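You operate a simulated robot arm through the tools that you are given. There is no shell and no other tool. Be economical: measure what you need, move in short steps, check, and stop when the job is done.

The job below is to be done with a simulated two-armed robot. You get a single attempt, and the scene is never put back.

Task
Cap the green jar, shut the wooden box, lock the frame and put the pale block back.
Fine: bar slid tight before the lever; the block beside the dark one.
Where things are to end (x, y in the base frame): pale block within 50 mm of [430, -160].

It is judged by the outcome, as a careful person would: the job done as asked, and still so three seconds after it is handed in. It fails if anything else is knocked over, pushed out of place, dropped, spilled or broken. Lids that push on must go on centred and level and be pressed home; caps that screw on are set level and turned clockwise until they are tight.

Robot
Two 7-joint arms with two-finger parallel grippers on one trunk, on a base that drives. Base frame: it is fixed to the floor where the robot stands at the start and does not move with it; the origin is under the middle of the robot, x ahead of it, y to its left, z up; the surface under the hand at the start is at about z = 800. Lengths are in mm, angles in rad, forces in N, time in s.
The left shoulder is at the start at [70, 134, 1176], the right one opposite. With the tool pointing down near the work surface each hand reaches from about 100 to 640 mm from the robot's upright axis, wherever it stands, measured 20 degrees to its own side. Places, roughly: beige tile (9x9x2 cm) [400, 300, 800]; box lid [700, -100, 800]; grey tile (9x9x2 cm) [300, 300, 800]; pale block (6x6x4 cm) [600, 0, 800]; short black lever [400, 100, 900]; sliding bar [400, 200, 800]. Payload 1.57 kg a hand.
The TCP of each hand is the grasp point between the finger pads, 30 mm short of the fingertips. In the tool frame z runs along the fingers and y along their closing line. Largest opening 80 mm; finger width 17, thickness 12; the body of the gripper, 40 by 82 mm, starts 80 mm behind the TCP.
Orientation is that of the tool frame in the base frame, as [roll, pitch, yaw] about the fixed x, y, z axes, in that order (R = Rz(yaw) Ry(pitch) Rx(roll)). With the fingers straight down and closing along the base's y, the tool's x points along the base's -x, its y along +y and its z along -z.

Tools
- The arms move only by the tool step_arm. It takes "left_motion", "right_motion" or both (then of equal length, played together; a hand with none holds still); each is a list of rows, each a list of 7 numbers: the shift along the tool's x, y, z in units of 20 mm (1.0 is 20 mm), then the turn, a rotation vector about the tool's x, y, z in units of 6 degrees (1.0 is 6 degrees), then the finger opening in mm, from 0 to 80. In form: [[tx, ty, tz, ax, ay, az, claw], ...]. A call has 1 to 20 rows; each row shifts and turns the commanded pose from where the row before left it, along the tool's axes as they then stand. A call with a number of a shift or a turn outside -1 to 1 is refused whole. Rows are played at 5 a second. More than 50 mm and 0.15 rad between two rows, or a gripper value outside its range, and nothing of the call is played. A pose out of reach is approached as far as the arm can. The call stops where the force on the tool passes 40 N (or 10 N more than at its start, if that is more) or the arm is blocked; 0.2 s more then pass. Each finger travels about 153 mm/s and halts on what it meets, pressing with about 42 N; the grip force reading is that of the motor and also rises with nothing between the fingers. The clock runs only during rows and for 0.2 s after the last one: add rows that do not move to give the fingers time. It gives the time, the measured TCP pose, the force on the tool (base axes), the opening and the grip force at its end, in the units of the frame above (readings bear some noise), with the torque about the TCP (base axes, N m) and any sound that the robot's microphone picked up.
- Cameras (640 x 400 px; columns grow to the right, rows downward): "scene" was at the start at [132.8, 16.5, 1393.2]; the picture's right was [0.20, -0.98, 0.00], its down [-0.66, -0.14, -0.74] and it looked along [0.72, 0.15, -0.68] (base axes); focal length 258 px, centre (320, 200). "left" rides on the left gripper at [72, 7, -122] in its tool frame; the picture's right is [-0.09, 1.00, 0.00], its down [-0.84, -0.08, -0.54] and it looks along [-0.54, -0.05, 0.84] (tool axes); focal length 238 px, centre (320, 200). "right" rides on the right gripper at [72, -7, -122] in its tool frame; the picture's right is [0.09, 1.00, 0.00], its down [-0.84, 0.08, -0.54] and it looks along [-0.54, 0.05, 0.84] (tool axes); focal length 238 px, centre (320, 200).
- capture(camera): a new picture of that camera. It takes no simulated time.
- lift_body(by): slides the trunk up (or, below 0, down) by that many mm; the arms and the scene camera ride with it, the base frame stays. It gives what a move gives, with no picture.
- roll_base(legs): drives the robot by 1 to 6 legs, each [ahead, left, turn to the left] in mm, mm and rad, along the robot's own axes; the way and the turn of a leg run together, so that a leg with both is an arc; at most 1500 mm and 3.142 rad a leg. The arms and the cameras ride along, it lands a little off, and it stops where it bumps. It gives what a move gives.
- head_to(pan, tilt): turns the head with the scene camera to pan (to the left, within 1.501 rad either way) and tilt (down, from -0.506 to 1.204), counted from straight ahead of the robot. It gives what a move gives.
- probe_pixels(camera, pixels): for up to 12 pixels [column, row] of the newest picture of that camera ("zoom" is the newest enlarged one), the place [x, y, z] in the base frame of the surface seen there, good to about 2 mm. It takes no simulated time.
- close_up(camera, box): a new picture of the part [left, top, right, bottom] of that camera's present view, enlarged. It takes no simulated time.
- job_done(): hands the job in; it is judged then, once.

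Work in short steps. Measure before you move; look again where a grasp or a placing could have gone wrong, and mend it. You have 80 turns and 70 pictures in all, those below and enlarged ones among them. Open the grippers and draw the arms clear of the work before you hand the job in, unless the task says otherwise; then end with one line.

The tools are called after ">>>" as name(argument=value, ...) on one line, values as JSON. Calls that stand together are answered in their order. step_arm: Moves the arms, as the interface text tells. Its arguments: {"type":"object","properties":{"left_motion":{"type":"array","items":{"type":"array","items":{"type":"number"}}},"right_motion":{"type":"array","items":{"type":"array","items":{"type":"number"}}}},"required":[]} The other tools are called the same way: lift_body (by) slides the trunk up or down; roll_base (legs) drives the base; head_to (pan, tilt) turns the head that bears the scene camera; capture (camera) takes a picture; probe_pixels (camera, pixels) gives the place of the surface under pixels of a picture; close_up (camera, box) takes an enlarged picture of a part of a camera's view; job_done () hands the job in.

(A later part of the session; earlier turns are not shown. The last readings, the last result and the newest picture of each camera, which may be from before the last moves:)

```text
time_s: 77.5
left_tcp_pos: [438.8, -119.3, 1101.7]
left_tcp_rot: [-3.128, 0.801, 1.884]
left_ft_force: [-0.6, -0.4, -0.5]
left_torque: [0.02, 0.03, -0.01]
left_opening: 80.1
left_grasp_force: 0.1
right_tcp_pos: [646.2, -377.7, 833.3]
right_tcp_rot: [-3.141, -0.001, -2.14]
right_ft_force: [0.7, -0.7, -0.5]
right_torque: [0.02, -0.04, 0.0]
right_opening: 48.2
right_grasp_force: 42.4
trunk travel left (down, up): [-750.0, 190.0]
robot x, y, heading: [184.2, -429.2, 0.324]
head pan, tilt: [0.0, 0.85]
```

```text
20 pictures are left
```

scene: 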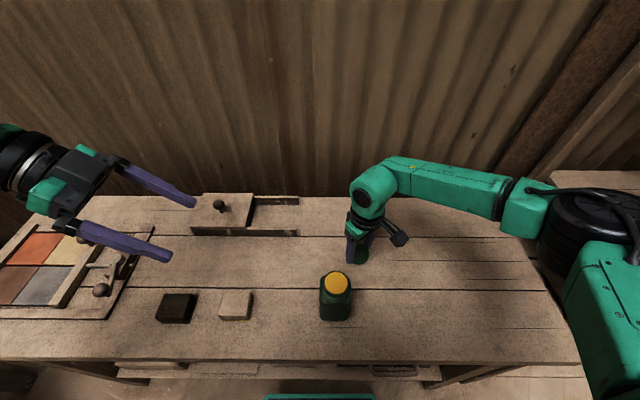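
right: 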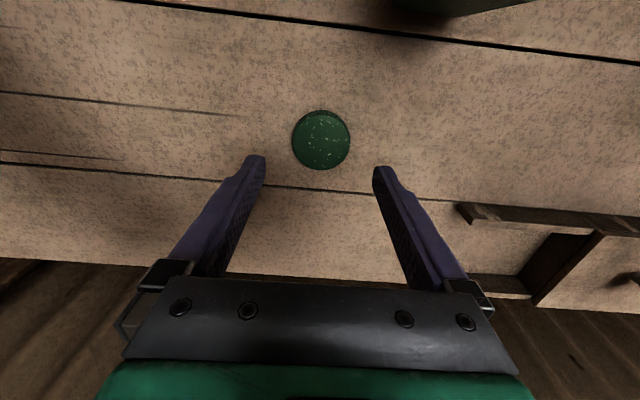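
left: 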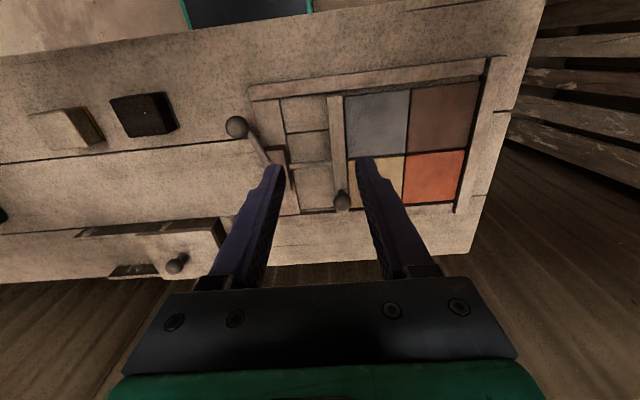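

Cap gripped (48 mm). Lifting it 160 mm while the left hand advances along its axis to ~110 mm short of the jar body.

>>> step_arm(left_motion=[[-0.022, -0.052, 0.952, 0, 0, 0, 80], [-0.022, -0.052, 0.952, 0, 0, 0, 80], [-0.022, -0.052, 0.952, 0, 0, 0, 80], [-0.022, -0.052, 0.952, 0, 0, 0, 80], [-0.022, -0.052, 0.952, 0, 0, 0, 80], [-0.022, -0.052, 0.952, 0, 0, 0, 80], [-0.022, -0.052, 0.952, 0, 0, 0, 80], [-0.022, -0.052, 0.952, 0, 0, 0, 80], [-0.022, -0.052, 0.952, 0, 0, 0, 80], [-0.022, -0.052, 0.952, 0, 0, 0, 80], [-0.022, -0.052, 0.952, 0, 0, 0, 80], [-0.022, -0.052, 0.952, 0, 0, 0, 80], [0, 0, 0, 0, 0, 0, 80]], right_motion=[[0, 0, -0.5, 0, 0, 0, 40], [0, 0, -0.5, 0, 0, 0, 40], [0, 0, -1, 0, 0, 0, 40], [0, 0, -1, 0, 0, 0, 40], [0, 0, -1, 0, 0, 0, 40], [0, 0, -1, 0, 0, 0, 40], [0, 0, -1, 0, 0, 0, 40], [0, 0, -1, 0, 0, 0, 40], [0, 0, -1, 0, 0, 0, 40], [0, 0, 0, 0, 0, 0, 40], [0, 0, 0, 0, 0, 0, 40], [0, 0, 0, 0, 0, 0, 40], [0, 0, 0, 0, 0, 0, 40]])

>>> capture(camera="left")

```text
time_s: 80.3
left_tcp_pos: [472.1, -273.5, 958.0]
left_tcp_rot: [-3.129, 0.8, 1.882]
left_ft_force: [0.2, -0.2, 0.3]
left_torque: [-0.05, -0.01, 0.03]
left_opening: 79.9
left_grasp_force: 0.1
left hand out of reach, approached as far as the arm can: row 9, 10, 11
right_tcp_pos: [642.7, -380.0, 992.6]
right_tcp_rot: [3.141, -0.001, -2.139]
right_ft_force: [-0.4, 0.7, 0.1]
right_torque: [-0.01, -0.03, 0.0]
right_opening: 48.2
right_grasp_force: 42.7
trunk travel left (down, up): [-750.0, 190.0]
robot x, y, heading: [185.1, -432.3, 0.321]
head pan, tilt: [0.0, 0.85]
```

```text
19 pictures are left
```

left: 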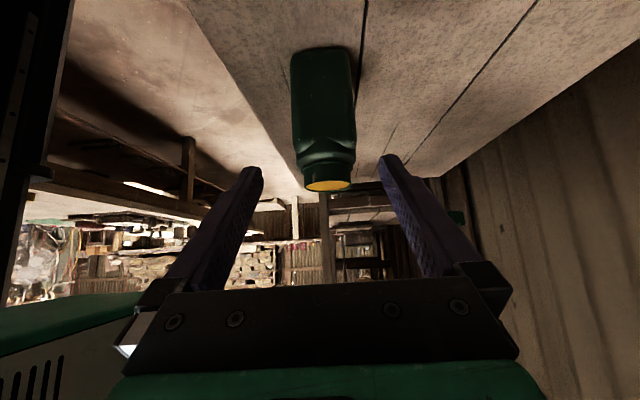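

Jar is centred between the left fingers within ~5 mm. Advancing 126 mm along the tool axis around its body, fingers open.

>>> step_arm(left_motion=[[0.03, 0.032, 0.9, 0, 0, 0, 80], [0.03, 0.032, 0.9, 0, 0, 0, 80], [0.03, 0.032, 0.9, 0, 0, 0, 80], [0.03, 0.032, 0.9, 0, 0, 0, 80], [0.03, 0.032, 0.9, 0, 0, 0, 80], [0.03, 0.032, 0.9, 0, 0, 0, 80], [0.03, 0.032, 0.9, 0, 0, 0, 80], [0, 0, 0, 0, 0, 0, 80]])

>>> close_up(camera="scene", box=[220, 180, 420, 330])

```text
time_s: 82.1
left_tcp_pos: [502.9, -356.1, 866.3]
left_tcp_rot: [-3.129, 0.799, 1.88]
left_ft_force: [0.3, 0.7, 0.4]
left_torque: [0.02, -0.02, -0.01]
left_opening: 80.0
left_grasp_force: 0.0
right_tcp_pos: [644.5, -379.7, 993.2]
right_tcp_rot: [3.14, 0.0, -2.14]
right_ft_force: [0.6, -0.4, 0.0]
right_torque: [0.01, 0.01, 0.0]
right_opening: 48.7
right_grasp_force: 41.8
trunk travel left (down, up): [-750.0, 190.0]
robot x, y, heading: [182.4, -428.7, 0.319]
head pan, tilt: [0.0, 0.85]
```

```text
2.67 times, centred on (320, 255) of scene
```

zoom: 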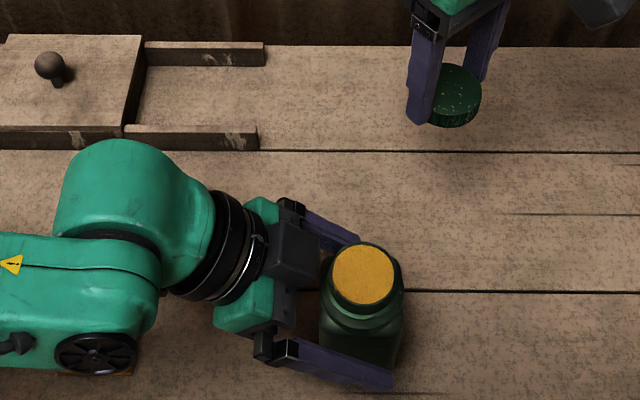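

Fingers straddle the jar body (TCP at jar axis). Closing gently.

>>> step_arm(left_motion=[[0, 0, 0, 0, 0, 0, 72], [0, 0, 0, 0, 0, 0, 66], [0, 0, 0, 0, 0, 0, 62], [0, 0, 0, 0, 0, 0, 56], [0, 0, 0, 0, 0, 0, 52], [0, 0, 0, 0, 0, 0, 52]])

>>> close_up(camera="scene", box=[290, 250, 390, 330])

>>> probe_pixels(camera="zoom", pixels=[[220, 120], [170, 120], [278, 120], [220, 80], [220, 150]])

```text
time_s: 83.5
left_tcp_pos: [503.3, -356.8, 867.3]
left_tcp_rot: [-3.127, 0.799, 1.881]
left_ft_force: [-0.7, -0.7, -0.3]
left_torque: [0.03, -0.08, -0.03]
left_opening: 60.4
left_grasp_force: 42.2
right_tcp_pos: [643.5, -379.9, 993.8]
right_tcp_rot: [-3.14, 0.0, -2.141]
right_ft_force: [-0.9, 0.0, -0.8]
right_torque: [-0.02, 0.03, 0.03]
right_opening: 48.9
right_grasp_force: 42.0
trunk travel left (down, up): [-750.0, 190.0]
robot x, y, heading: [184.1, -432.3, 0.322]
head pan, tilt: [0.0, 0.85]
```

```text
5.00 times, centred on (340, 290) of scene
```

zoom: 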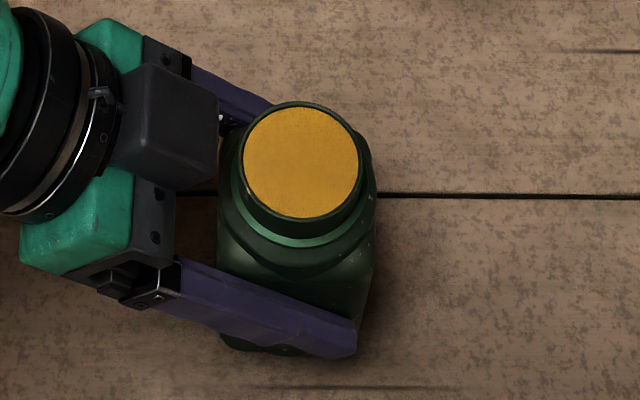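

```text
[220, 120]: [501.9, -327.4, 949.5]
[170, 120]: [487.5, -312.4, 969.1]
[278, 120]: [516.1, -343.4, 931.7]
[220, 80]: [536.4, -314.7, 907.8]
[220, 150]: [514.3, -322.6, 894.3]
```

Jar held (60 mm). The left gripper's housing (z≈969, y'≈−449) would be close to the right fingers, so I regrip 18 mm farther back and 14 mm lower.

>>> step_arm(left_motion=[[0, 0, 0, 0, 0, 0, 70], [0, 0, 0, 0, 0, 0, 80], [0, 0, 0, 0, 0, 0, 80], [0.57, 0, -0.07, 0, 0, 0, 80], [0.57, 0, -0.07, 0, 0, 0, 80], [0, 0, 0, 0, 0, 0, 72], [0, 0, 0, 0, 0, 0, 66], [0, 0, 0, 0, 0, 0, 62], [0, 0, 0, 0, 0, 0, 56], [0, 0, 0, 0, 0, 0, 52], [0, 0, 0, 0, 0, 0, 52]])

>>> close_up(camera="scene", box=[290, 250, 390, 330])

>>> probe_pixels(camera="zoom", pixels=[[200, 120], [170, 120], [245, 160], [357, 160], [300, 105], [305, 215], [300, 160], [252, 200], [346, 200], [330, 330]])

```text
time_s: 85.9
left_tcp_pos: [496.8, -337.9, 851.8]
left_tcp_rot: [-3.128, 0.798, 1.882]
left_ft_force: [0.0, 1.4, -0.2]
left_torque: [0.07, -0.1, 0.02]
left_opening: 60.3
left_grasp_force: 42.1
right_tcp_pos: [643.9, -379.2, 993.0]
right_tcp_rot: [3.14, 0.001, -2.141]
right_ft_force: [0.1, 0.9, -0.6]
right_torque: [0.02, -0.01, 0.01]
right_opening: 48.4
right_grasp_force: 41.8
trunk travel left (down, up): [-750.0, 190.0]
robot x, y, heading: [184.7, -431.5, 0.325]
head pan, tilt: [0.0, 0.85]
```

```text
5.00 times, centred on (340, 290) of scene
```

zoom: 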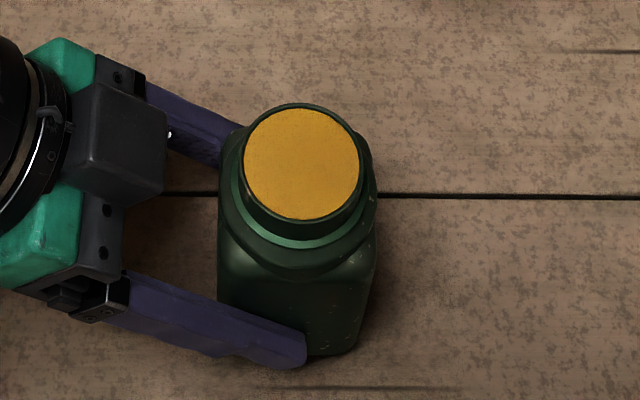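

```text
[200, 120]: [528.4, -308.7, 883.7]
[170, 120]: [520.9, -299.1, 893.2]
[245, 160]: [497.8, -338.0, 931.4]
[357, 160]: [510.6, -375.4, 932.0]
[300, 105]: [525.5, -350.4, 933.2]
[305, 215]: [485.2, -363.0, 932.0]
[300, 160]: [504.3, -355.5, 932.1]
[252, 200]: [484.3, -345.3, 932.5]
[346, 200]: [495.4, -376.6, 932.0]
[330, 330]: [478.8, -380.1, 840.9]
```

Neck centre is (504.8,-356.7). Carrying the cap over it at z 993.

>>> step_arm(right_motion=[[0.401, 0.923, 0, 0, 0, 0, 40], [0.401, 0.923, 0, 0, 0, 0, 40], [0.401, 0.923, 0, 0, 0, 0, 40], [0.401, 0.923, 0, 0, 0, 0, 40], [0.401, 0.923, 0, 0, 0, 0, 40], [0.401, 0.923, 0, 0, 0, 0, 40], [0.401, 0.923, 0, 0, 0, 0, 40], [0, 0, 0, 0, 0, 0, 40]])

>>> close_up(camera="scene", box=[280, 210, 400, 320])

```text
time_s: 87.7
left_tcp_pos: [496.2, -337.7, 852.5]
left_tcp_rot: [-3.128, 0.8, 1.884]
left_ft_force: [-0.3, 1.6, 1.1]
left_torque: [0.16, -0.15, 0.02]
left_opening: 60.6
left_grasp_force: 42.3
right_tcp_pos: [504.9, -357.0, 991.9]
right_tcp_rot: [-3.141, 0.001, -2.139]
right_ft_force: [0.3, 0.7, -0.3]
right_torque: [-0.01, 0.0, -0.01]
right_opening: 48.6
right_grasp_force: 42.3
trunk travel left (down, up): [-750.0, 190.0]
robot x, y, heading: [185.4, -431.9, 0.325]
head pan, tilt: [0.0, 0.85]
```

```text
3.64 times, centred on (340, 265) of scene
```

zoom: 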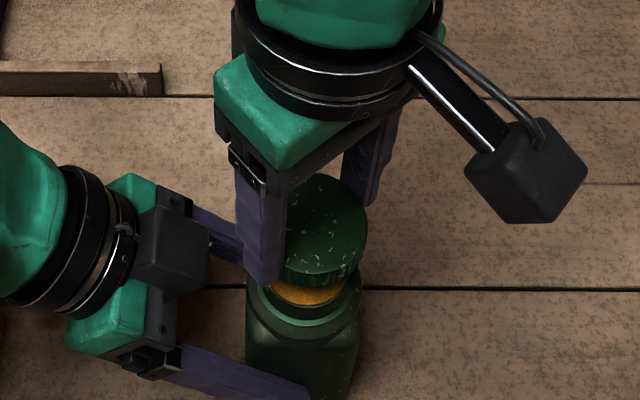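

Cap is centred over the neck. Lowering to just above contact, then 1 mm steps.

>>> step_arm(right_motion=[[0, 0, 0.6, 0, 0, 0, 40], [0, 0, 0.5, 0, 0, 0, 40], [0, 0, 0.1, 0, 0, 0, 40], [0, 0, 0.1, 0, 0, 0, 40], [0, 0, 0.1, 0, 0, 0, 40], [0, 0, 0, 0, 0, 0, 40]])

```text
time_s: 89.1
left_tcp_pos: [498.2, -338.1, 851.9]
left_tcp_rot: [-3.13, 0.798, 1.88]
left_ft_force: [2.4, 0.8, -6.1]
left_torque: [-0.3, -1.54, 0.04]
left_opening: 60.6
left_grasp_force: 42.0
right_tcp_pos: [507.0, -357.5, 966.1]
right_tcp_rot: [3.141, 0.003, -2.14]
right_ft_force: [3.5, -1.1, 26.2]
right_torque: [-0.05, 0.44, 0.07]
right_opening: 48.6
right_grasp_force: 41.9
trunk travel left (down, up): [-750.0, 190.0]
robot x, y, heading: [180.4, -431.7, 0.324]
head pan, tilt: [0.0, 0.85]
```

Contact at z 966 (cap on neck rim, 26 N). Easing slightly and turning clockwise (+z of tool) 90° to feel for threads.

>>> step_arm(right_motion=[[0, 0, -0.03, 0, 0, 0, 40], [0, 0, 0, 0, 0, 1, 40], [0, 0, 0, 0, 0, 1, 40], [0, 0, 0, 0, 0, 1, 40], [0, 0, 0, 0, 0, 1, 40], [0, 0, 0, 0, 0, 1, 40], [0, 0, 0, 0, 0, 1, 40], [0, 0, 0, 0, 0, 1, 40], [0, 0, 0, 0, 0, 1, 40], [0, 0, 0, 0, 0, 1, 40], [0, 0, 0, 0, 0, 1, 40], [0, 0, 0, 0, 0, 1, 40], [0, 0, 0, 0, 0, 1, 40], [0, 0, 0, 0, 0, 1, 40], [0, 0, 0, 0, 0, 1, 40], [0, 0, 0, 0, 0, 1, 40]])

>>> close_up(camera="scene", box=[280, 220, 400, 320])

```text
time_s: 92.5
left_tcp_pos: [498.0, -338.7, 852.0]
left_tcp_rot: [-3.129, 0.799, 1.884]
left_ft_force: [15.0, 9.7, 3.6]
left_torque: [-0.38, 0.68, 0.08]
left_opening: 60.8
left_grasp_force: 42.4
right_tcp_pos: [505.0, -354.4, 964.7]
right_tcp_rot: [-3.14, 0.0, 2.574]
right_ft_force: [-12.9, -8.2, 0.1]
right_torque: [-0.29, 0.39, 0.18]
right_opening: 48.5
right_grasp_force: 41.7
trunk travel left (down, up): [-750.0, 190.0]
robot x, y, heading: [183.3, -434.6, 0.324]
head pan, tilt: [0.0, 0.85]
```

```text
4.00 times, centred on (340, 270) of scene
```

zoom: 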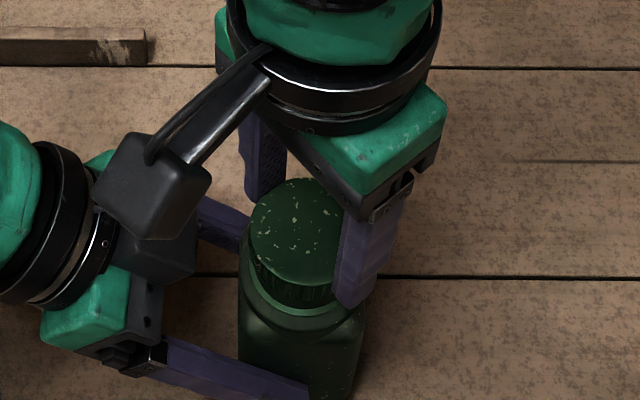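

The thread caught: z-force fell from 26 to 0 N and the cap is level. I regrasp: open, turn back 90°, and check position before closing.

>>> step_arm(right_motion=[[0, 0, 0, 0, 0, 0, 56], [0, 0, 0, 0, 0, 0, 64], [0, 0, 0, 0, 0, -1, 64], [0, 0, 0, 0, 0, -1, 64], [0, 0, 0, 0, 0, -1, 64], [0, 0, 0, 0, 0, -1, 64], [0, 0, 0, 0, 0, -1, 64], [0, 0, 0, 0, 0, -1, 64], [0, 0, 0, 0, 0, -1, 64], [0, 0, 0, 0, 0, -1, 64], [0, 0, 0, 0, 0, -1, 64], [0, 0, 0, 0, 0, -1, 64], [0, 0, 0, 0, 0, -1, 64], [0, 0, 0, 0, 0, -1, 64], [0, 0, 0, 0, 0, -1, 64], [0, 0, 0, 0, 0, -1, 64], [0, 0, 0, 0, 0, -1, 64], [0, 0, 0, 0, 0, 0, 64]])

>>> close_up(camera="scene", box=[280, 220, 400, 320])

>>> probe_pixels(camera="zoom", pixels=[[300, 230], [340, 230], [320, 190], [310, 270], [290, 265], [345, 260]])

```text
time_s: 96.3
left_tcp_pos: [495.3, -339.3, 852.5]
left_tcp_rot: [-3.131, 0.8, 1.881]
left_ft_force: [-1.7, -1.2, 1.0]
left_torque: [0.14, -0.01, 0.02]
left_opening: 60.8
left_grasp_force: 42.1
right_tcp_pos: [506.7, -357.3, 963.1]
right_tcp_rot: [-3.141, 0.0, -2.139]
right_ft_force: [0.4, 0.2, 0.3]
right_torque: [-0.01, 0.04, -0.03]
right_opening: 63.8
right_grasp_force: 0.0
trunk travel left (down, up): [-750.0, 190.0]
robot x, y, heading: [180.3, -431.2, 0.322]
head pan, tilt: [0.0, 0.85]
```

```text
4.00 times, centred on (340, 270) of scene
```

zoom: 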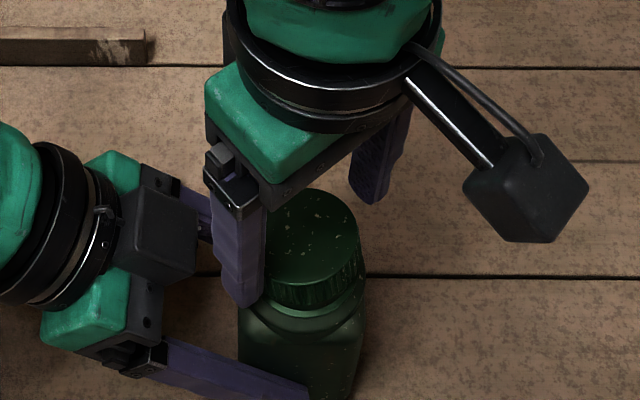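

```text
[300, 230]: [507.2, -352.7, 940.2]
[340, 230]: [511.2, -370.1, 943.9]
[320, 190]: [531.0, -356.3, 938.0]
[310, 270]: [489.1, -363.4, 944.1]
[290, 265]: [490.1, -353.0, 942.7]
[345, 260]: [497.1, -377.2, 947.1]
```

Probes on the cap top (938–947) show it is tilted ~12°, not on the thread. I recentre, regrip, and lift it off to re-level.

>>> step_arm(right_motion=[[0.03, 0.08, 0.1, 0, 0, 0, 64], [0, 0, 0, 0, 0, 0, 54], [0, 0, 0, 0, 0, 0, 44], [0, 0, 0, 0, 0, 0, 40], [0, 0, 0, 0, 0, 0, 40], [0, 0, -0.3, 0, 0, 0, 40], [0, 0, -0.3, 0, 0, 0, 40], [0, 0, -0.3, 0, 0, 0, 40], [0, 0, -0.3, 0, 0, 0, 40], [0, 0, 0, 0, 0, 0, 40]])

>>> close_up(camera="scene", box=[300, 230, 380, 300])

>>> probe_pixels(camera="zoom", pixels=[[290, 140], [330, 140], [310, 110], [310, 170], [350, 170], [350, 130], [370, 150], [300, 200], [320, 80]])

```text
time_s: 98.5
left_tcp_pos: [497.4, -338.6, 852.8]
left_tcp_rot: [-3.13, 0.8, 1.881]
left_ft_force: [1.2, -1.1, 1.1]
left_torque: [0.18, -0.16, 0.0]
left_opening: 60.5
left_grasp_force: 42.1
right_tcp_pos: [504.4, -356.3, 987.2]
right_tcp_rot: [3.141, 0.0, -2.141]
right_ft_force: [-0.5, 0.2, -0.6]
right_torque: [-0.02, 0.01, -0.01]
right_opening: 48.4
right_grasp_force: 41.3
trunk travel left (down, up): [-750.0, 190.0]
robot x, y, heading: [184.1, -434.3, 0.325]
head pan, tilt: [0.0, 0.85]
```

```text
5.71 times, centred on (340, 265) of scene
```

zoom: 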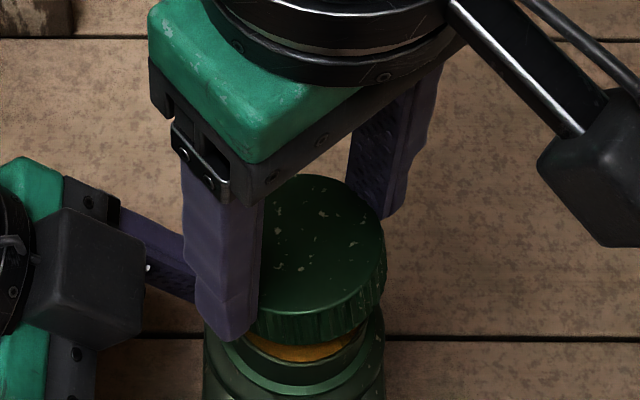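

```text
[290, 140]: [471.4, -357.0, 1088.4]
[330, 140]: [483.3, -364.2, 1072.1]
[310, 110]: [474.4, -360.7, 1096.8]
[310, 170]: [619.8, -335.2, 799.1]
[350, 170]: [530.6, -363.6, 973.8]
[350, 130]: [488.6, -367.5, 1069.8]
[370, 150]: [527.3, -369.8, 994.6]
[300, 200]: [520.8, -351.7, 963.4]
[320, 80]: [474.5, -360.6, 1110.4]
```

Cap hangs from the gripper; probing its top surface at the correct pixels for level and centre.

>>> probe_pixels(camera="zoom", pixels=[[300, 200], [340, 185], [370, 220], [380, 250], [330, 240], [280, 240], [280, 300], [320, 300], [350, 290], [300, 270], [310, 178], [270, 308]])

```text
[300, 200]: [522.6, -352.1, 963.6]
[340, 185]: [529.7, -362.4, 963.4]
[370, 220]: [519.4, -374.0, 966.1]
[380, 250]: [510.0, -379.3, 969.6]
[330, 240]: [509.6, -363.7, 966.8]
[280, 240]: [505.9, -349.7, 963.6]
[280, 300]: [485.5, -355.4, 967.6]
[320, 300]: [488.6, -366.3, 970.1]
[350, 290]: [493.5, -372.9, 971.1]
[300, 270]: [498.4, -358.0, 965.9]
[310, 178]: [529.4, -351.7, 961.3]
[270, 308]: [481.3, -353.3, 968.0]
```

The tilt (13°) is purely about the finger axis, and the first-contact torque said the cap was ~2 mm too far in +x. I take the cap back to its table spot to level it by pressing lightly on the table.

>>> step_arm(right_motion=[[0, 0, -0.5, 0, 0, 0, 40], [-0.401, -0.923, 0, 0, 0, 0, 40], [-0.401, -0.923, 0, 0, 0, 0, 40], [-0.401, -0.923, 0, 0, 0, 0, 40], [-0.401, -0.923, 0, 0, 0, 0, 40], [-0.401, -0.923, 0, 0, 0, 0, 40], [-0.401, -0.923, 0, 0, 0, 0, 40], [-0.401, -0.923, 0, 0, 0, 0, 40], [0, 0, 1, 0, 0, 0, 40], [0, 0, 1, 0, 0, 0, 40], [0, 0, 1, 0, 0, 0, 40], [0, 0, 1, 0, 0, 0, 40], [0, 0, 1, 0, 0, 0, 40], [0, 0, 1, 0, 0, 0, 40], [0, 0, 1, 0, 0, 0, 40], [0, 0, 0.6, 0, 0, 0, 40], [0, 0, 0, 0, 0, 0, 40]])

>>> step_arm(right_motion=[[0, 0, 0.15, 0, 0, 0, 40], [0, 0, 0.1, 0, 0, 0, 40], [0, 0, 0.1, 0, 0, 0, 40], [0, 0, 0, 0, 0, 0, 40]])

```text
time_s: 102.1
left_tcp_pos: [497.3, -338.9, 851.1]
left_tcp_rot: [-3.127, 0.8, 1.879]
left_ft_force: [-0.3, 0.5, 2.2]
left_torque: [0.23, -0.12, 0.02]
left_opening: 60.4
left_grasp_force: 42.3
right_tcp_pos: [644.4, -377.5, 845.2]
right_tcp_rot: [3.141, 0.001, -2.14]
right_ft_force: [-0.4, 0.8, 0.3]
right_torque: [0.0, -0.02, -0.03]
right_opening: 48.8
right_grasp_force: 41.8
trunk travel left (down, up): [-750.0, 190.0]
robot x, y, heading: [182.8, -432.1, 0.327]
head pan, tilt: [0.0, 0.85]
```

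```text
time_s: 103.1
left_tcp_pos: [494.4, -340.5, 853.8]
left_tcp_rot: [-3.134, 0.8, 1.88]
left_ft_force: [0.2, -0.6, 0.3]
left_torque: [0.1, 0.07, -0.01]
left_opening: 60.4
left_grasp_force: 41.9
right_tcp_pos: [643.0, -377.9, 841.9]
right_tcp_rot: [-3.138, 0.012, -2.139]
right_ft_force: [6.0, -3.2, 37.1]
right_torque: [0.57, -0.76, -0.2]
right_opening: 48.7
right_grasp_force: 42.6
trunk travel left (down, up): [-750.0, 190.0]
robot x, y, heading: [183.4, -433.4, 0.321]
head pan, tilt: [0.0, 0.85]
```

Touching at 37 N; I ease, open so that the cap settles flat, lower to 833 and regrip.

>>> step_arm(right_motion=[[0, 0, -0.1, 0, 0, 0, 40], [0, 0, 0, 0, 0, 0, 54], [0, 0, 0, 0, 0, 0, 66], [0, 0, 0, 0, 0, 0, 66], [0, 0, 0.25, 0, 0, 0, 66], [0, 0, 0, 0, 0, 0, 66]])

>>> close_up(camera="scene", box=[320, 210, 400, 280])

>>> probe_pixels(camera="zoom", pixels=[[290, 270], [310, 270], [330, 270], [310, 250], [310, 290], [330, 290], [350, 270], [290, 290], [350, 250], [320, 310]])

```text
time_s: 104.5
left_tcp_pos: [497.3, -338.6, 851.5]
left_tcp_rot: [-3.13, 0.799, 1.881]
left_ft_force: [1.6, -0.7, 1.1]
left_torque: [0.16, -0.24, -0.05]
left_opening: 60.2
left_grasp_force: 42.1
right_tcp_pos: [644.2, -377.1, 835.1]
right_tcp_rot: [-3.142, 0.001, -2.137]
right_ft_force: [0.8, 1.0, 0.6]
right_torque: [0.02, 0.04, 0.01]
right_opening: 66.2
right_grasp_force: 0.2
trunk travel left (down, up): [-750.0, 190.0]
robot x, y, heading: [184.8, -432.4, 0.321]
head pan, tilt: [0.0, 0.85]
```

```text
5.71 times, centred on (360, 245) of scene
```

zoom: 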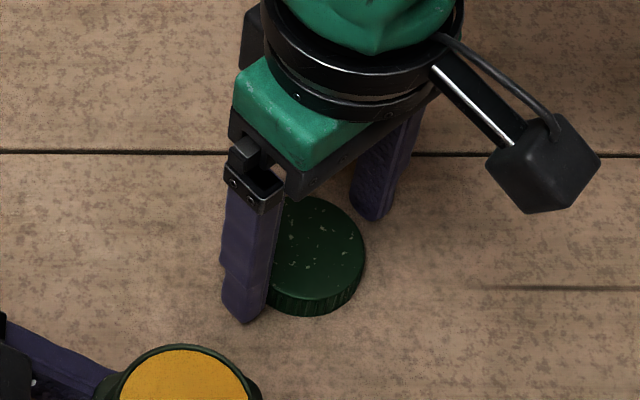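

```text
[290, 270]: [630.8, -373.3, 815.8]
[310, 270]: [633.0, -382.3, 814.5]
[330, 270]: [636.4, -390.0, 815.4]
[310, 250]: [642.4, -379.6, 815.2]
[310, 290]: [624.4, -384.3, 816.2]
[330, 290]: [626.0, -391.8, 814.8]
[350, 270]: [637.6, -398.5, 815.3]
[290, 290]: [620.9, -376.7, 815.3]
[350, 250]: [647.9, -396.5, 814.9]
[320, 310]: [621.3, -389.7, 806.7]
```

Cap lies flat (815). Probing its top's edge points to find the centre.

>>> probe_pixels(camera="zoom", pixels=[[363, 250], [313, 199], [305, 297], [345, 214], [350, 280], [330, 204], [359, 230], [332, 293]])

```text
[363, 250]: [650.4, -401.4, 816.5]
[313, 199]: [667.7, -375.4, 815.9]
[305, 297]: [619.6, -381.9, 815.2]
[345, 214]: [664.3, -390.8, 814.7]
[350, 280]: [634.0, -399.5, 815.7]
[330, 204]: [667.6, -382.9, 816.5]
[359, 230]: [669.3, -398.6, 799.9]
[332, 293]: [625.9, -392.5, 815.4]
```

Cap centre (643.8,-378.0), level. Shift 1 mm, grip low, lift, and carry by the camera-measured offset (−139.2, +21.4) to the neck.

>>> step_arm(right_motion=[[0.05, 0, 0.12, 0, 0, 0, 66], [0, 0, 0, 0, 0, 0, 54], [0, 0, 0, 0, 0, 0, 42], [0, 0, 0, 0, 0, 0, 40], [0, 0, 0, 0, 0, 0, 40], [0, 0, -1, 0, 0, 0, 40], [0, 0, -1, 0, 0, 0, 40], [0, 0, -1, 0, 0, 0, 40], [0, 0, -1, 0, 0, 0, 40], [0, 0, -1, 0, 0, 0, 40], [0, 0, -1, 0, 0, 0, 40], [0, 0, -1, 0, 0, 0, 40], [0, 0, -1, 0, 0, 0, 40], [0.477, 1, 0, 0, 0, 0, 40], [0.477, 1, 0, 0, 0, 0, 40], [0.477, 1, 0, 0, 0, 0, 40], [0.477, 1, 0, 0, 0, 0, 40], [0.477, 1, 0, 0, 0, 0, 40], [0.477, 1, 0, 0, 0, 0, 40], [0, 0.44, 0, 0, 0, 0, 40]])

>>> step_arm(right_motion=[[0, 0, 0.5, 0, 0, 0, 40], [0, 0, 0.5, 0, 0, 0, 40], [0, 0, 0, 0, 0, 0, 40], [0, 0, 0, 0, 0, 0, 40]])

```text
time_s: 108.7
left_tcp_pos: [497.7, -337.9, 851.8]
left_tcp_rot: [-3.127, 0.799, 1.882]
left_ft_force: [1.2, 0.1, 3.7]
left_torque: [0.27, -0.2, -0.02]
left_opening: 60.4
left_grasp_force: 42.1
right_tcp_pos: [504.8, -357.3, 992.8]
right_tcp_rot: [3.14, -0.001, -2.139]
right_ft_force: [1.2, -0.9, 0.1]
right_torque: [-0.02, 0.01, -0.04]
right_opening: 48.6
right_grasp_force: 41.8
trunk travel left (down, up): [-750.0, 190.0]
robot x, y, heading: [181.5, -434.3, 0.323]
head pan, tilt: [0.0, 0.85]
```

```text
time_s: 109.7
left_tcp_pos: [496.9, -339.5, 852.5]
left_tcp_rot: [-3.127, 0.799, 1.885]
left_ft_force: [1.1, -0.7, 3.1]
left_torque: [0.21, -0.23, -0.04]
left_opening: 60.3
left_grasp_force: 42.1
right_tcp_pos: [505.4, -358.4, 971.4]
right_tcp_rot: [-3.141, -0.001, -2.14]
right_ft_force: [-0.3, 0.0, -0.2]
right_torque: [0.04, -0.01, 0.0]
right_opening: 48.5
right_grasp_force: 42.1
trunk travel left (down, up): [-750.0, 190.0]
robot x, y, heading: [183.4, -430.2, 0.319]
head pan, tilt: [0.0, 0.85]
```

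Now touching down gently in 1 mm steps to read the contact torque.

>>> step_arm(right_motion=[[0, 0, 0.1, 0, 0, 0, 40], [0, 0, 0.1, 0, 0, 0, 40], [0, 0, 0.1, 0, 0, 0, 40], [0, 0, 0.05, 0, 0, 0, 40], [0, 0, 0, 0, 0, 0, 40]])

```text
time_s: 110.9
left_tcp_pos: [497.0, -338.4, 852.4]
left_tcp_rot: [-3.127, 0.801, 1.883]
left_ft_force: [0.8, 0.1, 1.4]
left_torque: [0.17, -0.2, -0.04]
left_opening: 60.6
left_grasp_force: 42.0
right_tcp_pos: [504.3, -358.4, 964.6]
right_tcp_rot: [-3.141, 0.001, -2.139]
right_ft_force: [-0.7, 0.9, 0.8]
right_torque: [-0.02, 0.02, 0.03]
right_opening: 48.6
right_grasp_force: 42.1
trunk travel left (down, up): [-750.0, 190.0]
robot x, y, heading: [186.3, -434.9, 0.322]
head pan, tilt: [0.0, 0.85]
```

No contact yet at 964.6 (earlier it hit at 966) — continuing down.

>>> step_arm(right_motion=[[0, 0, 0.05, 0, 0, 0, 40], [0, 0, 0.05, 0, 0, 0, 40], [0, 0, 0.05, 0, 0, 0, 40], [0, 0, 0, 0, 0, 0, 40]])

```text
time_s: 112.0
left_tcp_pos: [496.1, -339.2, 851.6]
left_tcp_rot: [-3.131, 0.799, 1.88]
left_ft_force: [-0.6, 2.5, 3.9]
left_torque: [-0.32, -0.15, -0.02]
left_opening: 60.5
left_grasp_force: 41.6
right_tcp_pos: [502.7, -358.2, 964.0]
right_tcp_rot: [3.141, 0.002, -2.137]
right_ft_force: [0.9, -4.1, 8.9]
right_torque: [-0.19, 0.11, 0.09]
right_opening: 48.6
right_grasp_force: 42.2
trunk travel left (down, up): [-750.0, 190.0]
robot x, y, heading: [186.6, -430.4, 0.324]
head pan, tilt: [0.0, 0.85]
stopped in row 4 (right hand): the force on the tool passed its limit at 41 N (the readings are from after the stop); the commanded pose is now the measured one
```

Contact at 964 with reaction centre at about (−15,−10) mm, so the cap is slightly too far (+x,+y). Lift 1 mm, shift (−1,−1) mm, touch again.

>>> step_arm(right_motion=[[0, 0, -0.08, 0, 0, 0, 40], [0.07, 0.015, 0, 0, 0, 0, 40], [0, 0, 0.05, 0, 0, 0, 40], [0, 0, 0.05, 0, 0, 0, 40], [0, 0, 0.03, 0, 0, 0, 40], [0, 0, 0, 0, 0, 0, 40]])

```text
time_s: 113.4
left_tcp_pos: [496.7, -339.6, 852.5]
left_tcp_rot: [-3.133, 0.797, 1.882]
left_ft_force: [3.8, -5.2, 0.8]
left_torque: [-0.26, -1.01, 0.01]
left_opening: 60.4
left_grasp_force: 42.0
right_tcp_pos: [503.1, -357.9, 964.8]
right_tcp_rot: [3.139, 0.008, -2.138]
right_ft_force: [0.1, 1.1, 20.0]
right_torque: [-0.06, 0.43, 0.0]
right_opening: 48.5
right_grasp_force: 42.1
trunk travel left (down, up): [-750.0, 190.0]
robot x, y, heading: [179.2, -433.4, 0.321]
head pan, tilt: [0.0, 0.85]
```

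Reaction is still on the −x side (−21,−4). I look closely at the cap on the rim to measure its centre against the neck.

>>> close_up(camera="scene", box=[310, 250, 370, 305])

>>> probe_pixels(camera="zoom", pixels=[[300, 120], [340, 110], [380, 150], [300, 200], [340, 200], [370, 190], [310, 230], [385, 170], [320, 85], [260, 300], [340, 290], [380, 270]])

```text
7.27 times, centred on (340, 278) of scene
```

zoom: 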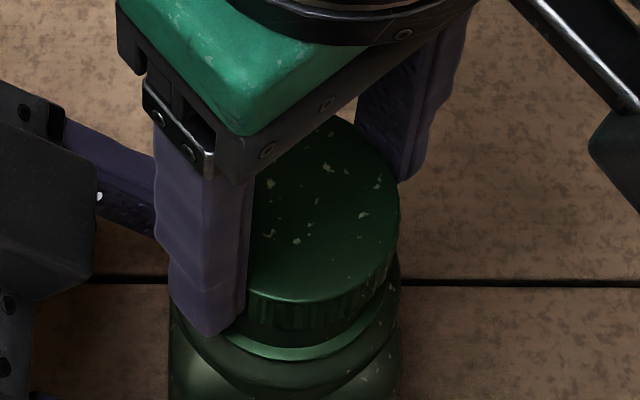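

```text
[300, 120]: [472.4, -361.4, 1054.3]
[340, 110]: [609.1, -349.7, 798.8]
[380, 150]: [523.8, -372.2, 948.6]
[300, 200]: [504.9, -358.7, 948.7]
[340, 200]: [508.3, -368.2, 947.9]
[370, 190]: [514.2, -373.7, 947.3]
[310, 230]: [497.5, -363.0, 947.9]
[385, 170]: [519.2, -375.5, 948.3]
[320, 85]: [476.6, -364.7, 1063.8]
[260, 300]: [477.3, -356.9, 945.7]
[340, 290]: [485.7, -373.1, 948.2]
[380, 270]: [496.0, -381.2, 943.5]
```

By camera the cap centre is (502.8,-358.0), now ~2 mm short of the neck centre (504.6,-356.8); the one-sided contact is likely the thread start. Lift, shift back by that, touch, then turn 60° clockwise and read.

>>> step_arm(right_motion=[[0, 0, -0.1, 0, 0, 0, 40], [-0.09, -0.045, 0, 0, 0, 0, 40], [0, 0, 0, 0, 0, 0, 40], [0, 0, 0.05, 0, 0, 0, 40], [0, 0, 0.03, 0, 0, 0, 40], [0, 0, 0, 0, 0, 0, 40]])

>>> step_arm(right_motion=[[0, 0, 0.03, 0, 0, 0, 40], [0, 0, 0, 0, 0, 0, 40], [0, 0, 0, 0, 0, 0, 40]])

>>> step_arm(right_motion=[[0, 0, 0, 0, 0, 1, 40], [0, 0, 0, 0, 0, 1, 40], [0, 0, 0, 0, 0, 1, 40], [0, 0, 0, 0, 0, 1, 40], [0, 0, 0, 0, 0, 1, 40], [0, 0, 0, 0, 0, 0, 40]])

>>> step_arm(right_motion=[[0, 0, 0, 0, 0, 1, 40], [0, 0, 0, 0, 0, 1, 40], [0, 0, 0, 0, 0, 1, 40], [0, 0, 0, 0, 0, 1, 40], [0, 0, 0, 0, 0, 1, 40], [0, 0, 0, 0, 0, 0, 40]])

```text
time_s: 114.8
left_tcp_pos: [496.3, -338.3, 851.5]
left_tcp_rot: [-3.133, 0.798, 1.878]
left_ft_force: [-1.2, -0.5, 3.5]
left_torque: [-0.51, -1.27, -0.11]
left_opening: 60.4
left_grasp_force: 42.2
right_tcp_pos: [504.1, -359.4, 964.2]
right_tcp_rot: [3.141, 0.005, -2.141]
right_ft_force: [3.7, -3.3, 12.2]
right_torque: [-0.16, 0.08, 0.08]
right_opening: 48.6
right_grasp_force: 42.0
trunk travel left (down, up): [-750.0, 190.0]
robot x, y, heading: [184.7, -432.5, 0.319]
head pan, tilt: [0.0, 0.85]
```

```text
time_s: 115.6
left_tcp_pos: [496.6, -338.4, 853.0]
left_tcp_rot: [-3.132, 0.795, 1.879]
left_ft_force: [2.5, -0.3, -0.6]
left_torque: [-0.6, -1.56, -0.03]
left_opening: 60.4
left_grasp_force: 41.9
right_tcp_pos: [504.8, -358.9, 964.1]
right_tcp_rot: [3.141, 0.007, -2.138]
right_ft_force: [3.1, -4.7, 29.2]
right_torque: [-0.26, 0.34, 0.07]
right_opening: 48.6
right_grasp_force: 42.0
trunk travel left (down, up): [-750.0, 190.0]
robot x, y, heading: [180.6, -430.0, 0.319]
head pan, tilt: [0.0, 0.85]
```

```text
time_s: 117.0
left_tcp_pos: [498.3, -337.2, 852.2]
left_tcp_rot: [-3.135, 0.797, 1.883]
left_ft_force: [18.3, 3.6, 7.6]
left_torque: [-0.1, 1.53, 0.19]
left_opening: 60.4
left_grasp_force: 42.2
right_tcp_pos: [504.1, -357.2, 962.8]
right_tcp_rot: [3.137, -0.002, -2.661]
right_ft_force: [-20.2, -2.8, -4.4]
right_torque: [-0.13, 0.5, 0.17]
right_opening: 48.7
right_grasp_force: 42.7
trunk travel left (down, up): [-750.0, 190.0]
robot x, y, heading: [184.3, -432.3, 0.325]
head pan, tilt: [0.0, 0.85]
```

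```text
time_s: 118.4
left_tcp_pos: [497.6, -336.8, 851.7]
left_tcp_rot: [-3.133, 0.8, 1.881]
left_ft_force: [25.0, -3.2, 8.0]
left_torque: [0.89, 1.12, 0.19]
left_opening: 60.5
left_grasp_force: 41.6
right_tcp_pos: [504.1, -357.5, 962.7]
right_tcp_rot: [3.136, -0.006, 3.096]
right_ft_force: [-21.5, 7.0, 0.2]
right_torque: [0.19, 0.62, 0.17]
right_opening: 48.5
right_grasp_force: 41.7
trunk travel left (down, up): [-750.0, 190.0]
robot x, y, heading: [184.1, -431.8, 0.32]
head pan, tilt: [0.0, 0.85]
```

Engaged: in the first 30° the cap dropped 1.3 mm and the z force turned negative (pulling down), with −21 N sideways in x. I relieve x by 1.6 mm, lower slightly, then turn 30° more and check.

>>> step_arm(right_motion=[[0.08, 0.02, 0.02, 0, 0, 0, 40], [0, 0, 0, 0, 0, 0, 40]])

>>> step_arm(right_motion=[[0, 0, 0, 0, 0, 1, 40], [0, 0, 0, 0, 0, 1, 40], [0, 0, 0, 0, 0, 1, 40], [0, 0, 0, 0, 0, 1, 40], [0, 0, 0, 0, 0, 1, 40], [0, 0, 0, 0, 0, 0, 40]])

>>> close_up(camera="scene", box=[310, 250, 370, 305])

>>> probe_pixels(camera="zoom", pixels=[[300, 180], [340, 180], [280, 200], [300, 230], [340, 230], [260, 240], [260, 180], [320, 150], [300, 270]])

```text
time_s: 119.0
left_tcp_pos: [498.3, -337.8, 851.2]
left_tcp_rot: [-3.13, 0.8, 1.88]
left_ft_force: [19.4, -2.5, 9.6]
left_torque: [0.47, 0.11, 0.37]
left_opening: 60.6
left_grasp_force: 41.6
right_tcp_pos: [504.3, -357.0, 962.0]
right_tcp_rot: [3.139, 0.001, 3.097]
right_ft_force: [-13.2, 6.4, 4.4]
right_torque: [0.21, 0.47, 0.0]
right_opening: 48.8
right_grasp_force: 42.0
trunk travel left (down, up): [-750.0, 190.0]
robot x, y, heading: [182.3, -433.2, 0.323]
head pan, tilt: [0.0, 0.85]
```

```text
time_s: 120.4
left_tcp_pos: [496.9, -338.3, 852.0]
left_tcp_rot: [-3.129, 0.799, 1.882]
left_ft_force: [15.8, -8.9, 10.9]
left_torque: [0.48, -0.01, 0.29]
left_opening: 60.7
left_grasp_force: 41.4
right_tcp_pos: [503.8, -357.4, 961.0]
right_tcp_rot: [3.137, 0.0, 2.573]
right_ft_force: [-11.3, 11.8, 0.4]
right_torque: [0.35, 0.3, 0.15]
right_opening: 48.7
right_grasp_force: 42.0
trunk travel left (down, up): [-750.0, 190.0]
robot x, y, heading: [184.5, -431.4, 0.327]
head pan, tilt: [0.0, 0.85]
```

```text
7.27 times, centred on (340, 278) of scene
```

zoom: 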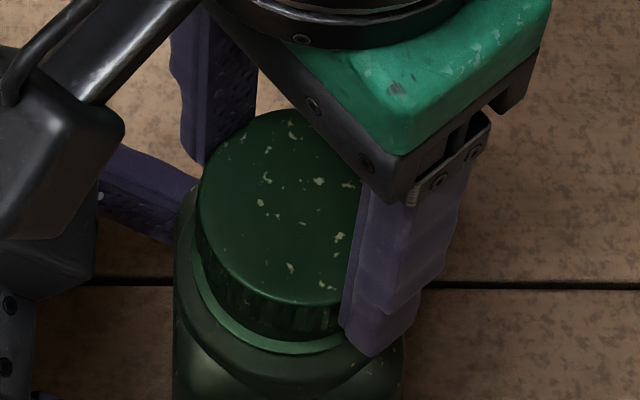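

```text
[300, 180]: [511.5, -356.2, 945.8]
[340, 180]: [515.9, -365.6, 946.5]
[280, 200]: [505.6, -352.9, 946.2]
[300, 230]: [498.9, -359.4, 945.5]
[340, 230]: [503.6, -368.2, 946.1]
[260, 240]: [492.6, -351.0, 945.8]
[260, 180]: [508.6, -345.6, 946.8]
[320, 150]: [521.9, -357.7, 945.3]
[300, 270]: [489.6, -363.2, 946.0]
```

Cap is level (945.3–946.8) and descending ~2 mm per 90°. Regrasp (open, back 90°, close) with small centring shift, then another 90° with slight descent.

>>> step_arm(right_motion=[[0, 0, 0, 0, 0, 0, 56], [0.055, 0.012, 0.03, 0, 0, 0, 64], [0, 0, 0, 0, 0, -1, 64], [0, 0, 0, 0, 0, -1, 64], [0, 0, 0, 0, 0, -1, 64], [0, 0, 0, 0, 0, -1, 64], [0, 0, 0, 0, 0, -1, 64], [0, 0, 0, 0, 0, -1, 64], [0, 0, 0, 0, 0, -1, 64], [0, 0, 0, 0, 0, -1, 64], [0, 0, 0, 0, 0, -1, 64], [0, 0, 0, 0, 0, -1, 64], [0, 0, 0, 0, 0, -1, 64], [0, 0, 0, 0, 0, -1, 64], [0, 0, 0, 0, 0, -1, 64], [0, 0, 0, 0, 0, -1, 64], [0, 0, 0, 0, 0, -1, 64], [0, 0, 0, 0, 0, 0, 50], [0, 0, 0, 0, 0, 0, 40], [0, 0, 0, 0, 0, 0, 40]])

>>> step_arm(right_motion=[[0, 0, 0.005, 0, 0, 1, 40], [0, 0, 0.005, 0, 0, 1, 40], [0, 0, 0.005, 0, 0, 1, 40], [0, 0, 0.005, 0, 0, 1, 40], [0, 0, 0.005, 0, 0, 1, 40], [0, 0, 0.005, 0, 0, 1, 40], [0, 0, 0.005, 0, 0, 1, 40], [0, 0, 0, 0, 0, 0, 40]])

>>> step_arm(right_motion=[[0, 0, 0.005, 0, 0, 1, 40], [0, 0, 0.005, 0, 0, 1, 40], [0, 0, 0.005, 0, 0, 1, 40], [0, 0, 0.005, 0, 0, 1, 40], [0, 0, 0.005, 0, 0, 1, 40], [0, 0, 0.005, 0, 0, 1, 40], [0, 0, 0.005, 0, 0, 1, 40], [0, 0, 0.005, 0, 0, 1, 40], [0, 0, 0, 0, 0, 0, 40]])

```text
time_s: 124.6
left_tcp_pos: [496.4, -338.3, 851.2]
left_tcp_rot: [-3.129, 0.796, 1.88]
left_ft_force: [-12.6, 8.9, 8.3]
left_torque: [-0.59, -1.26, -0.11]
left_opening: 60.2
left_grasp_force: 41.8
right_tcp_pos: [501.2, -355.6, 962.6]
right_tcp_rot: [-3.14, 0.003, -2.141]
right_ft_force: [13.1, -9.0, 0.0]
right_torque: [-0.38, -0.45, 0.01]
right_opening: 48.3
right_grasp_force: 42.3
trunk travel left (down, up): [-750.0, 190.0]
robot x, y, heading: [181.1, -431.7, 0.324]
head pan, tilt: [0.0, 0.85]
```

```text
time_s: 126.4
left_tcp_pos: [496.7, -337.5, 851.2]
left_tcp_rot: [-3.128, 0.798, 1.883]
left_ft_force: [-8.1, 2.3, 1.2]
left_torque: [0.09, -0.57, -0.06]
left_opening: 60.3
left_grasp_force: 42.1
right_tcp_pos: [502.5, -356.0, 962.8]
right_tcp_rot: [3.137, 0.002, -2.873]
right_ft_force: [7.2, -1.8, -0.7]
right_torque: [-0.12, -0.31, 0.0]
right_opening: 48.1
right_grasp_force: 41.8
trunk travel left (down, up): [-750.0, 190.0]
robot x, y, heading: [185.4, -430.8, 0.321]
head pan, tilt: [0.0, 0.85]
```

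```text
time_s: 128.4
left_tcp_pos: [497.3, -338.0, 849.9]
left_tcp_rot: [-3.129, 0.798, 1.881]
left_ft_force: [-5.4, -6.1, 0.0]
left_torque: [0.76, -0.67, -0.17]
left_opening: 60.5
left_grasp_force: 41.7
right_tcp_pos: [503.5, -354.9, 959.7]
right_tcp_rot: [3.137, -0.001, 2.572]
right_ft_force: [7.4, 5.6, 7.6]
right_torque: [0.17, -0.28, -0.03]
right_opening: 48.2
right_grasp_force: 42.1
trunk travel left (down, up): [-750.0, 190.0]
robot x, y, heading: [182.2, -432.5, 0.322]
head pan, tilt: [0.0, 0.85]
```

Turning freely (torque ~0), z force modest. Two more 90° cycles with 0.9 mm descent each, then look.

>>> step_arm(right_motion=[[0, 0, 0, 0, 0, 0, 56], [-0.01, 0.03, 0, 0, 0, 0, 64], [0, 0, 0, 0, 0, -1, 64], [0, 0, 0, 0, 0, -1, 64], [0, 0, 0, 0, 0, -1, 64], [0, 0, 0, 0, 0, -1, 64], [0, 0, 0, 0, 0, -1, 64], [0, 0, 0, 0, 0, -1, 64], [0, 0, 0, 0, 0, -1, 64], [0, 0, 0, 0, 0, -1, 64], [0, 0, 0, 0, 0, -1, 64], [0, 0, 0, 0, 0, -1, 64], [0, 0, 0, 0, 0, -1, 64], [0, 0, 0, 0, 0, -1, 64], [0, 0, 0, 0, 0, -1, 64], [0, 0, 0, 0, 0, -1, 64], [0, 0, 0, 0, 0, -1, 64], [0, 0, 0, 0, 0, 0, 50], [0, 0, 0, 0, 0, 0, 40], [0, 0, 0, 0, 0, 0, 40]])

>>> step_arm(right_motion=[[0, 0, 0.003, 0, 0, 1, 40], [0, 0, 0.003, 0, 0, 1, 40], [0, 0, 0.003, 0, 0, 1, 40], [0, 0, 0.003, 0, 0, 1, 40], [0, 0, 0.003, 0, 0, 1, 40], [0, 0, 0.003, 0, 0, 1, 40], [0, 0, 0.003, 0, 0, 1, 40], [0, 0, 0.003, 0, 0, 1, 40], [0, 0, 0.003, 0, 0, 1, 40], [0, 0, 0.003, 0, 0, 1, 40], [0, 0, 0.003, 0, 0, 1, 40], [0, 0, 0.003, 0, 0, 1, 40], [0, 0, 0.003, 0, 0, 1, 40], [0, 0, 0.003, 0, 0, 1, 40], [0, 0, 0.003, 0, 0, 1, 40], [0, 0, 0, 0, 0, 0, 40]])

>>> close_up(camera="scene", box=[310, 250, 370, 305])

>>> probe_pixels(camera="zoom", pixels=[[300, 180], [340, 180], [280, 200], [300, 230], [340, 230], [260, 240], [260, 180], [320, 150], [300, 270]])

```text
time_s: 132.6
left_tcp_pos: [497.8, -337.6, 853.2]
left_tcp_rot: [-3.13, 0.798, 1.881]
left_ft_force: [-3.7, 7.1, 3.3]
left_torque: [-0.25, -0.77, -0.13]
left_opening: 60.5
left_grasp_force: 41.8
right_tcp_pos: [503.0, -356.3, 960.3]
right_tcp_rot: [-3.14, 0.003, -2.139]
right_ft_force: [5.8, -5.9, 0.1]
right_torque: [-0.17, -0.16, -0.02]
right_opening: 48.4
right_grasp_force: 41.8
trunk travel left (down, up): [-750.0, 190.0]
robot x, y, heading: [180.2, -430.6, 0.321]
head pan, tilt: [0.0, 0.85]
```

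```text
time_s: 136.0
left_tcp_pos: [497.5, -337.0, 850.9]
left_tcp_rot: [-3.127, 0.797, 1.884]
left_ft_force: [-11.1, 14.4, 2.7]
left_torque: [-0.52, -1.08, -0.16]
left_opening: 60.2
left_grasp_force: 41.8
right_tcp_pos: [501.8, -356.8, 958.9]
right_tcp_rot: [3.138, -0.002, 2.572]
right_ft_force: [11.6, -13.5, 3.3]
right_torque: [-0.48, -0.49, -0.03]
right_opening: 48.7
right_grasp_force: 41.5
trunk travel left (down, up): [-750.0, 190.0]
robot x, y, heading: [182.6, -432.5, 0.323]
head pan, tilt: [0.0, 0.85]
```

```text
7.27 times, centred on (340, 278) of scene
```

zoom: 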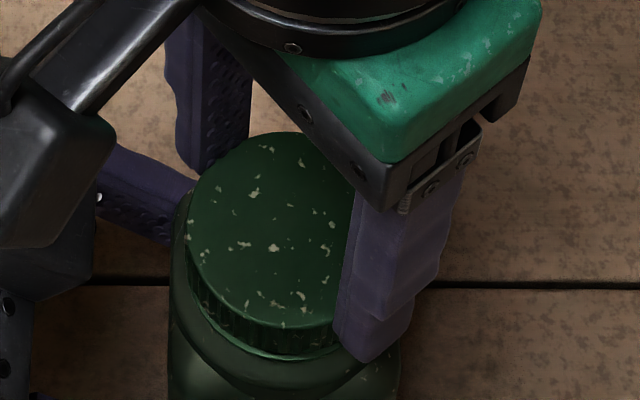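

```text
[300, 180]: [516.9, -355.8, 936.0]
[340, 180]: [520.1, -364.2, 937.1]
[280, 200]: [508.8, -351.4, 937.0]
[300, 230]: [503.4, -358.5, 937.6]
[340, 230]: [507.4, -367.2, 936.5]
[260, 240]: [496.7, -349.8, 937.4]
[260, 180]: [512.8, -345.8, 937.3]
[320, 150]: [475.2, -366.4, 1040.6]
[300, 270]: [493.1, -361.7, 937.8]
```

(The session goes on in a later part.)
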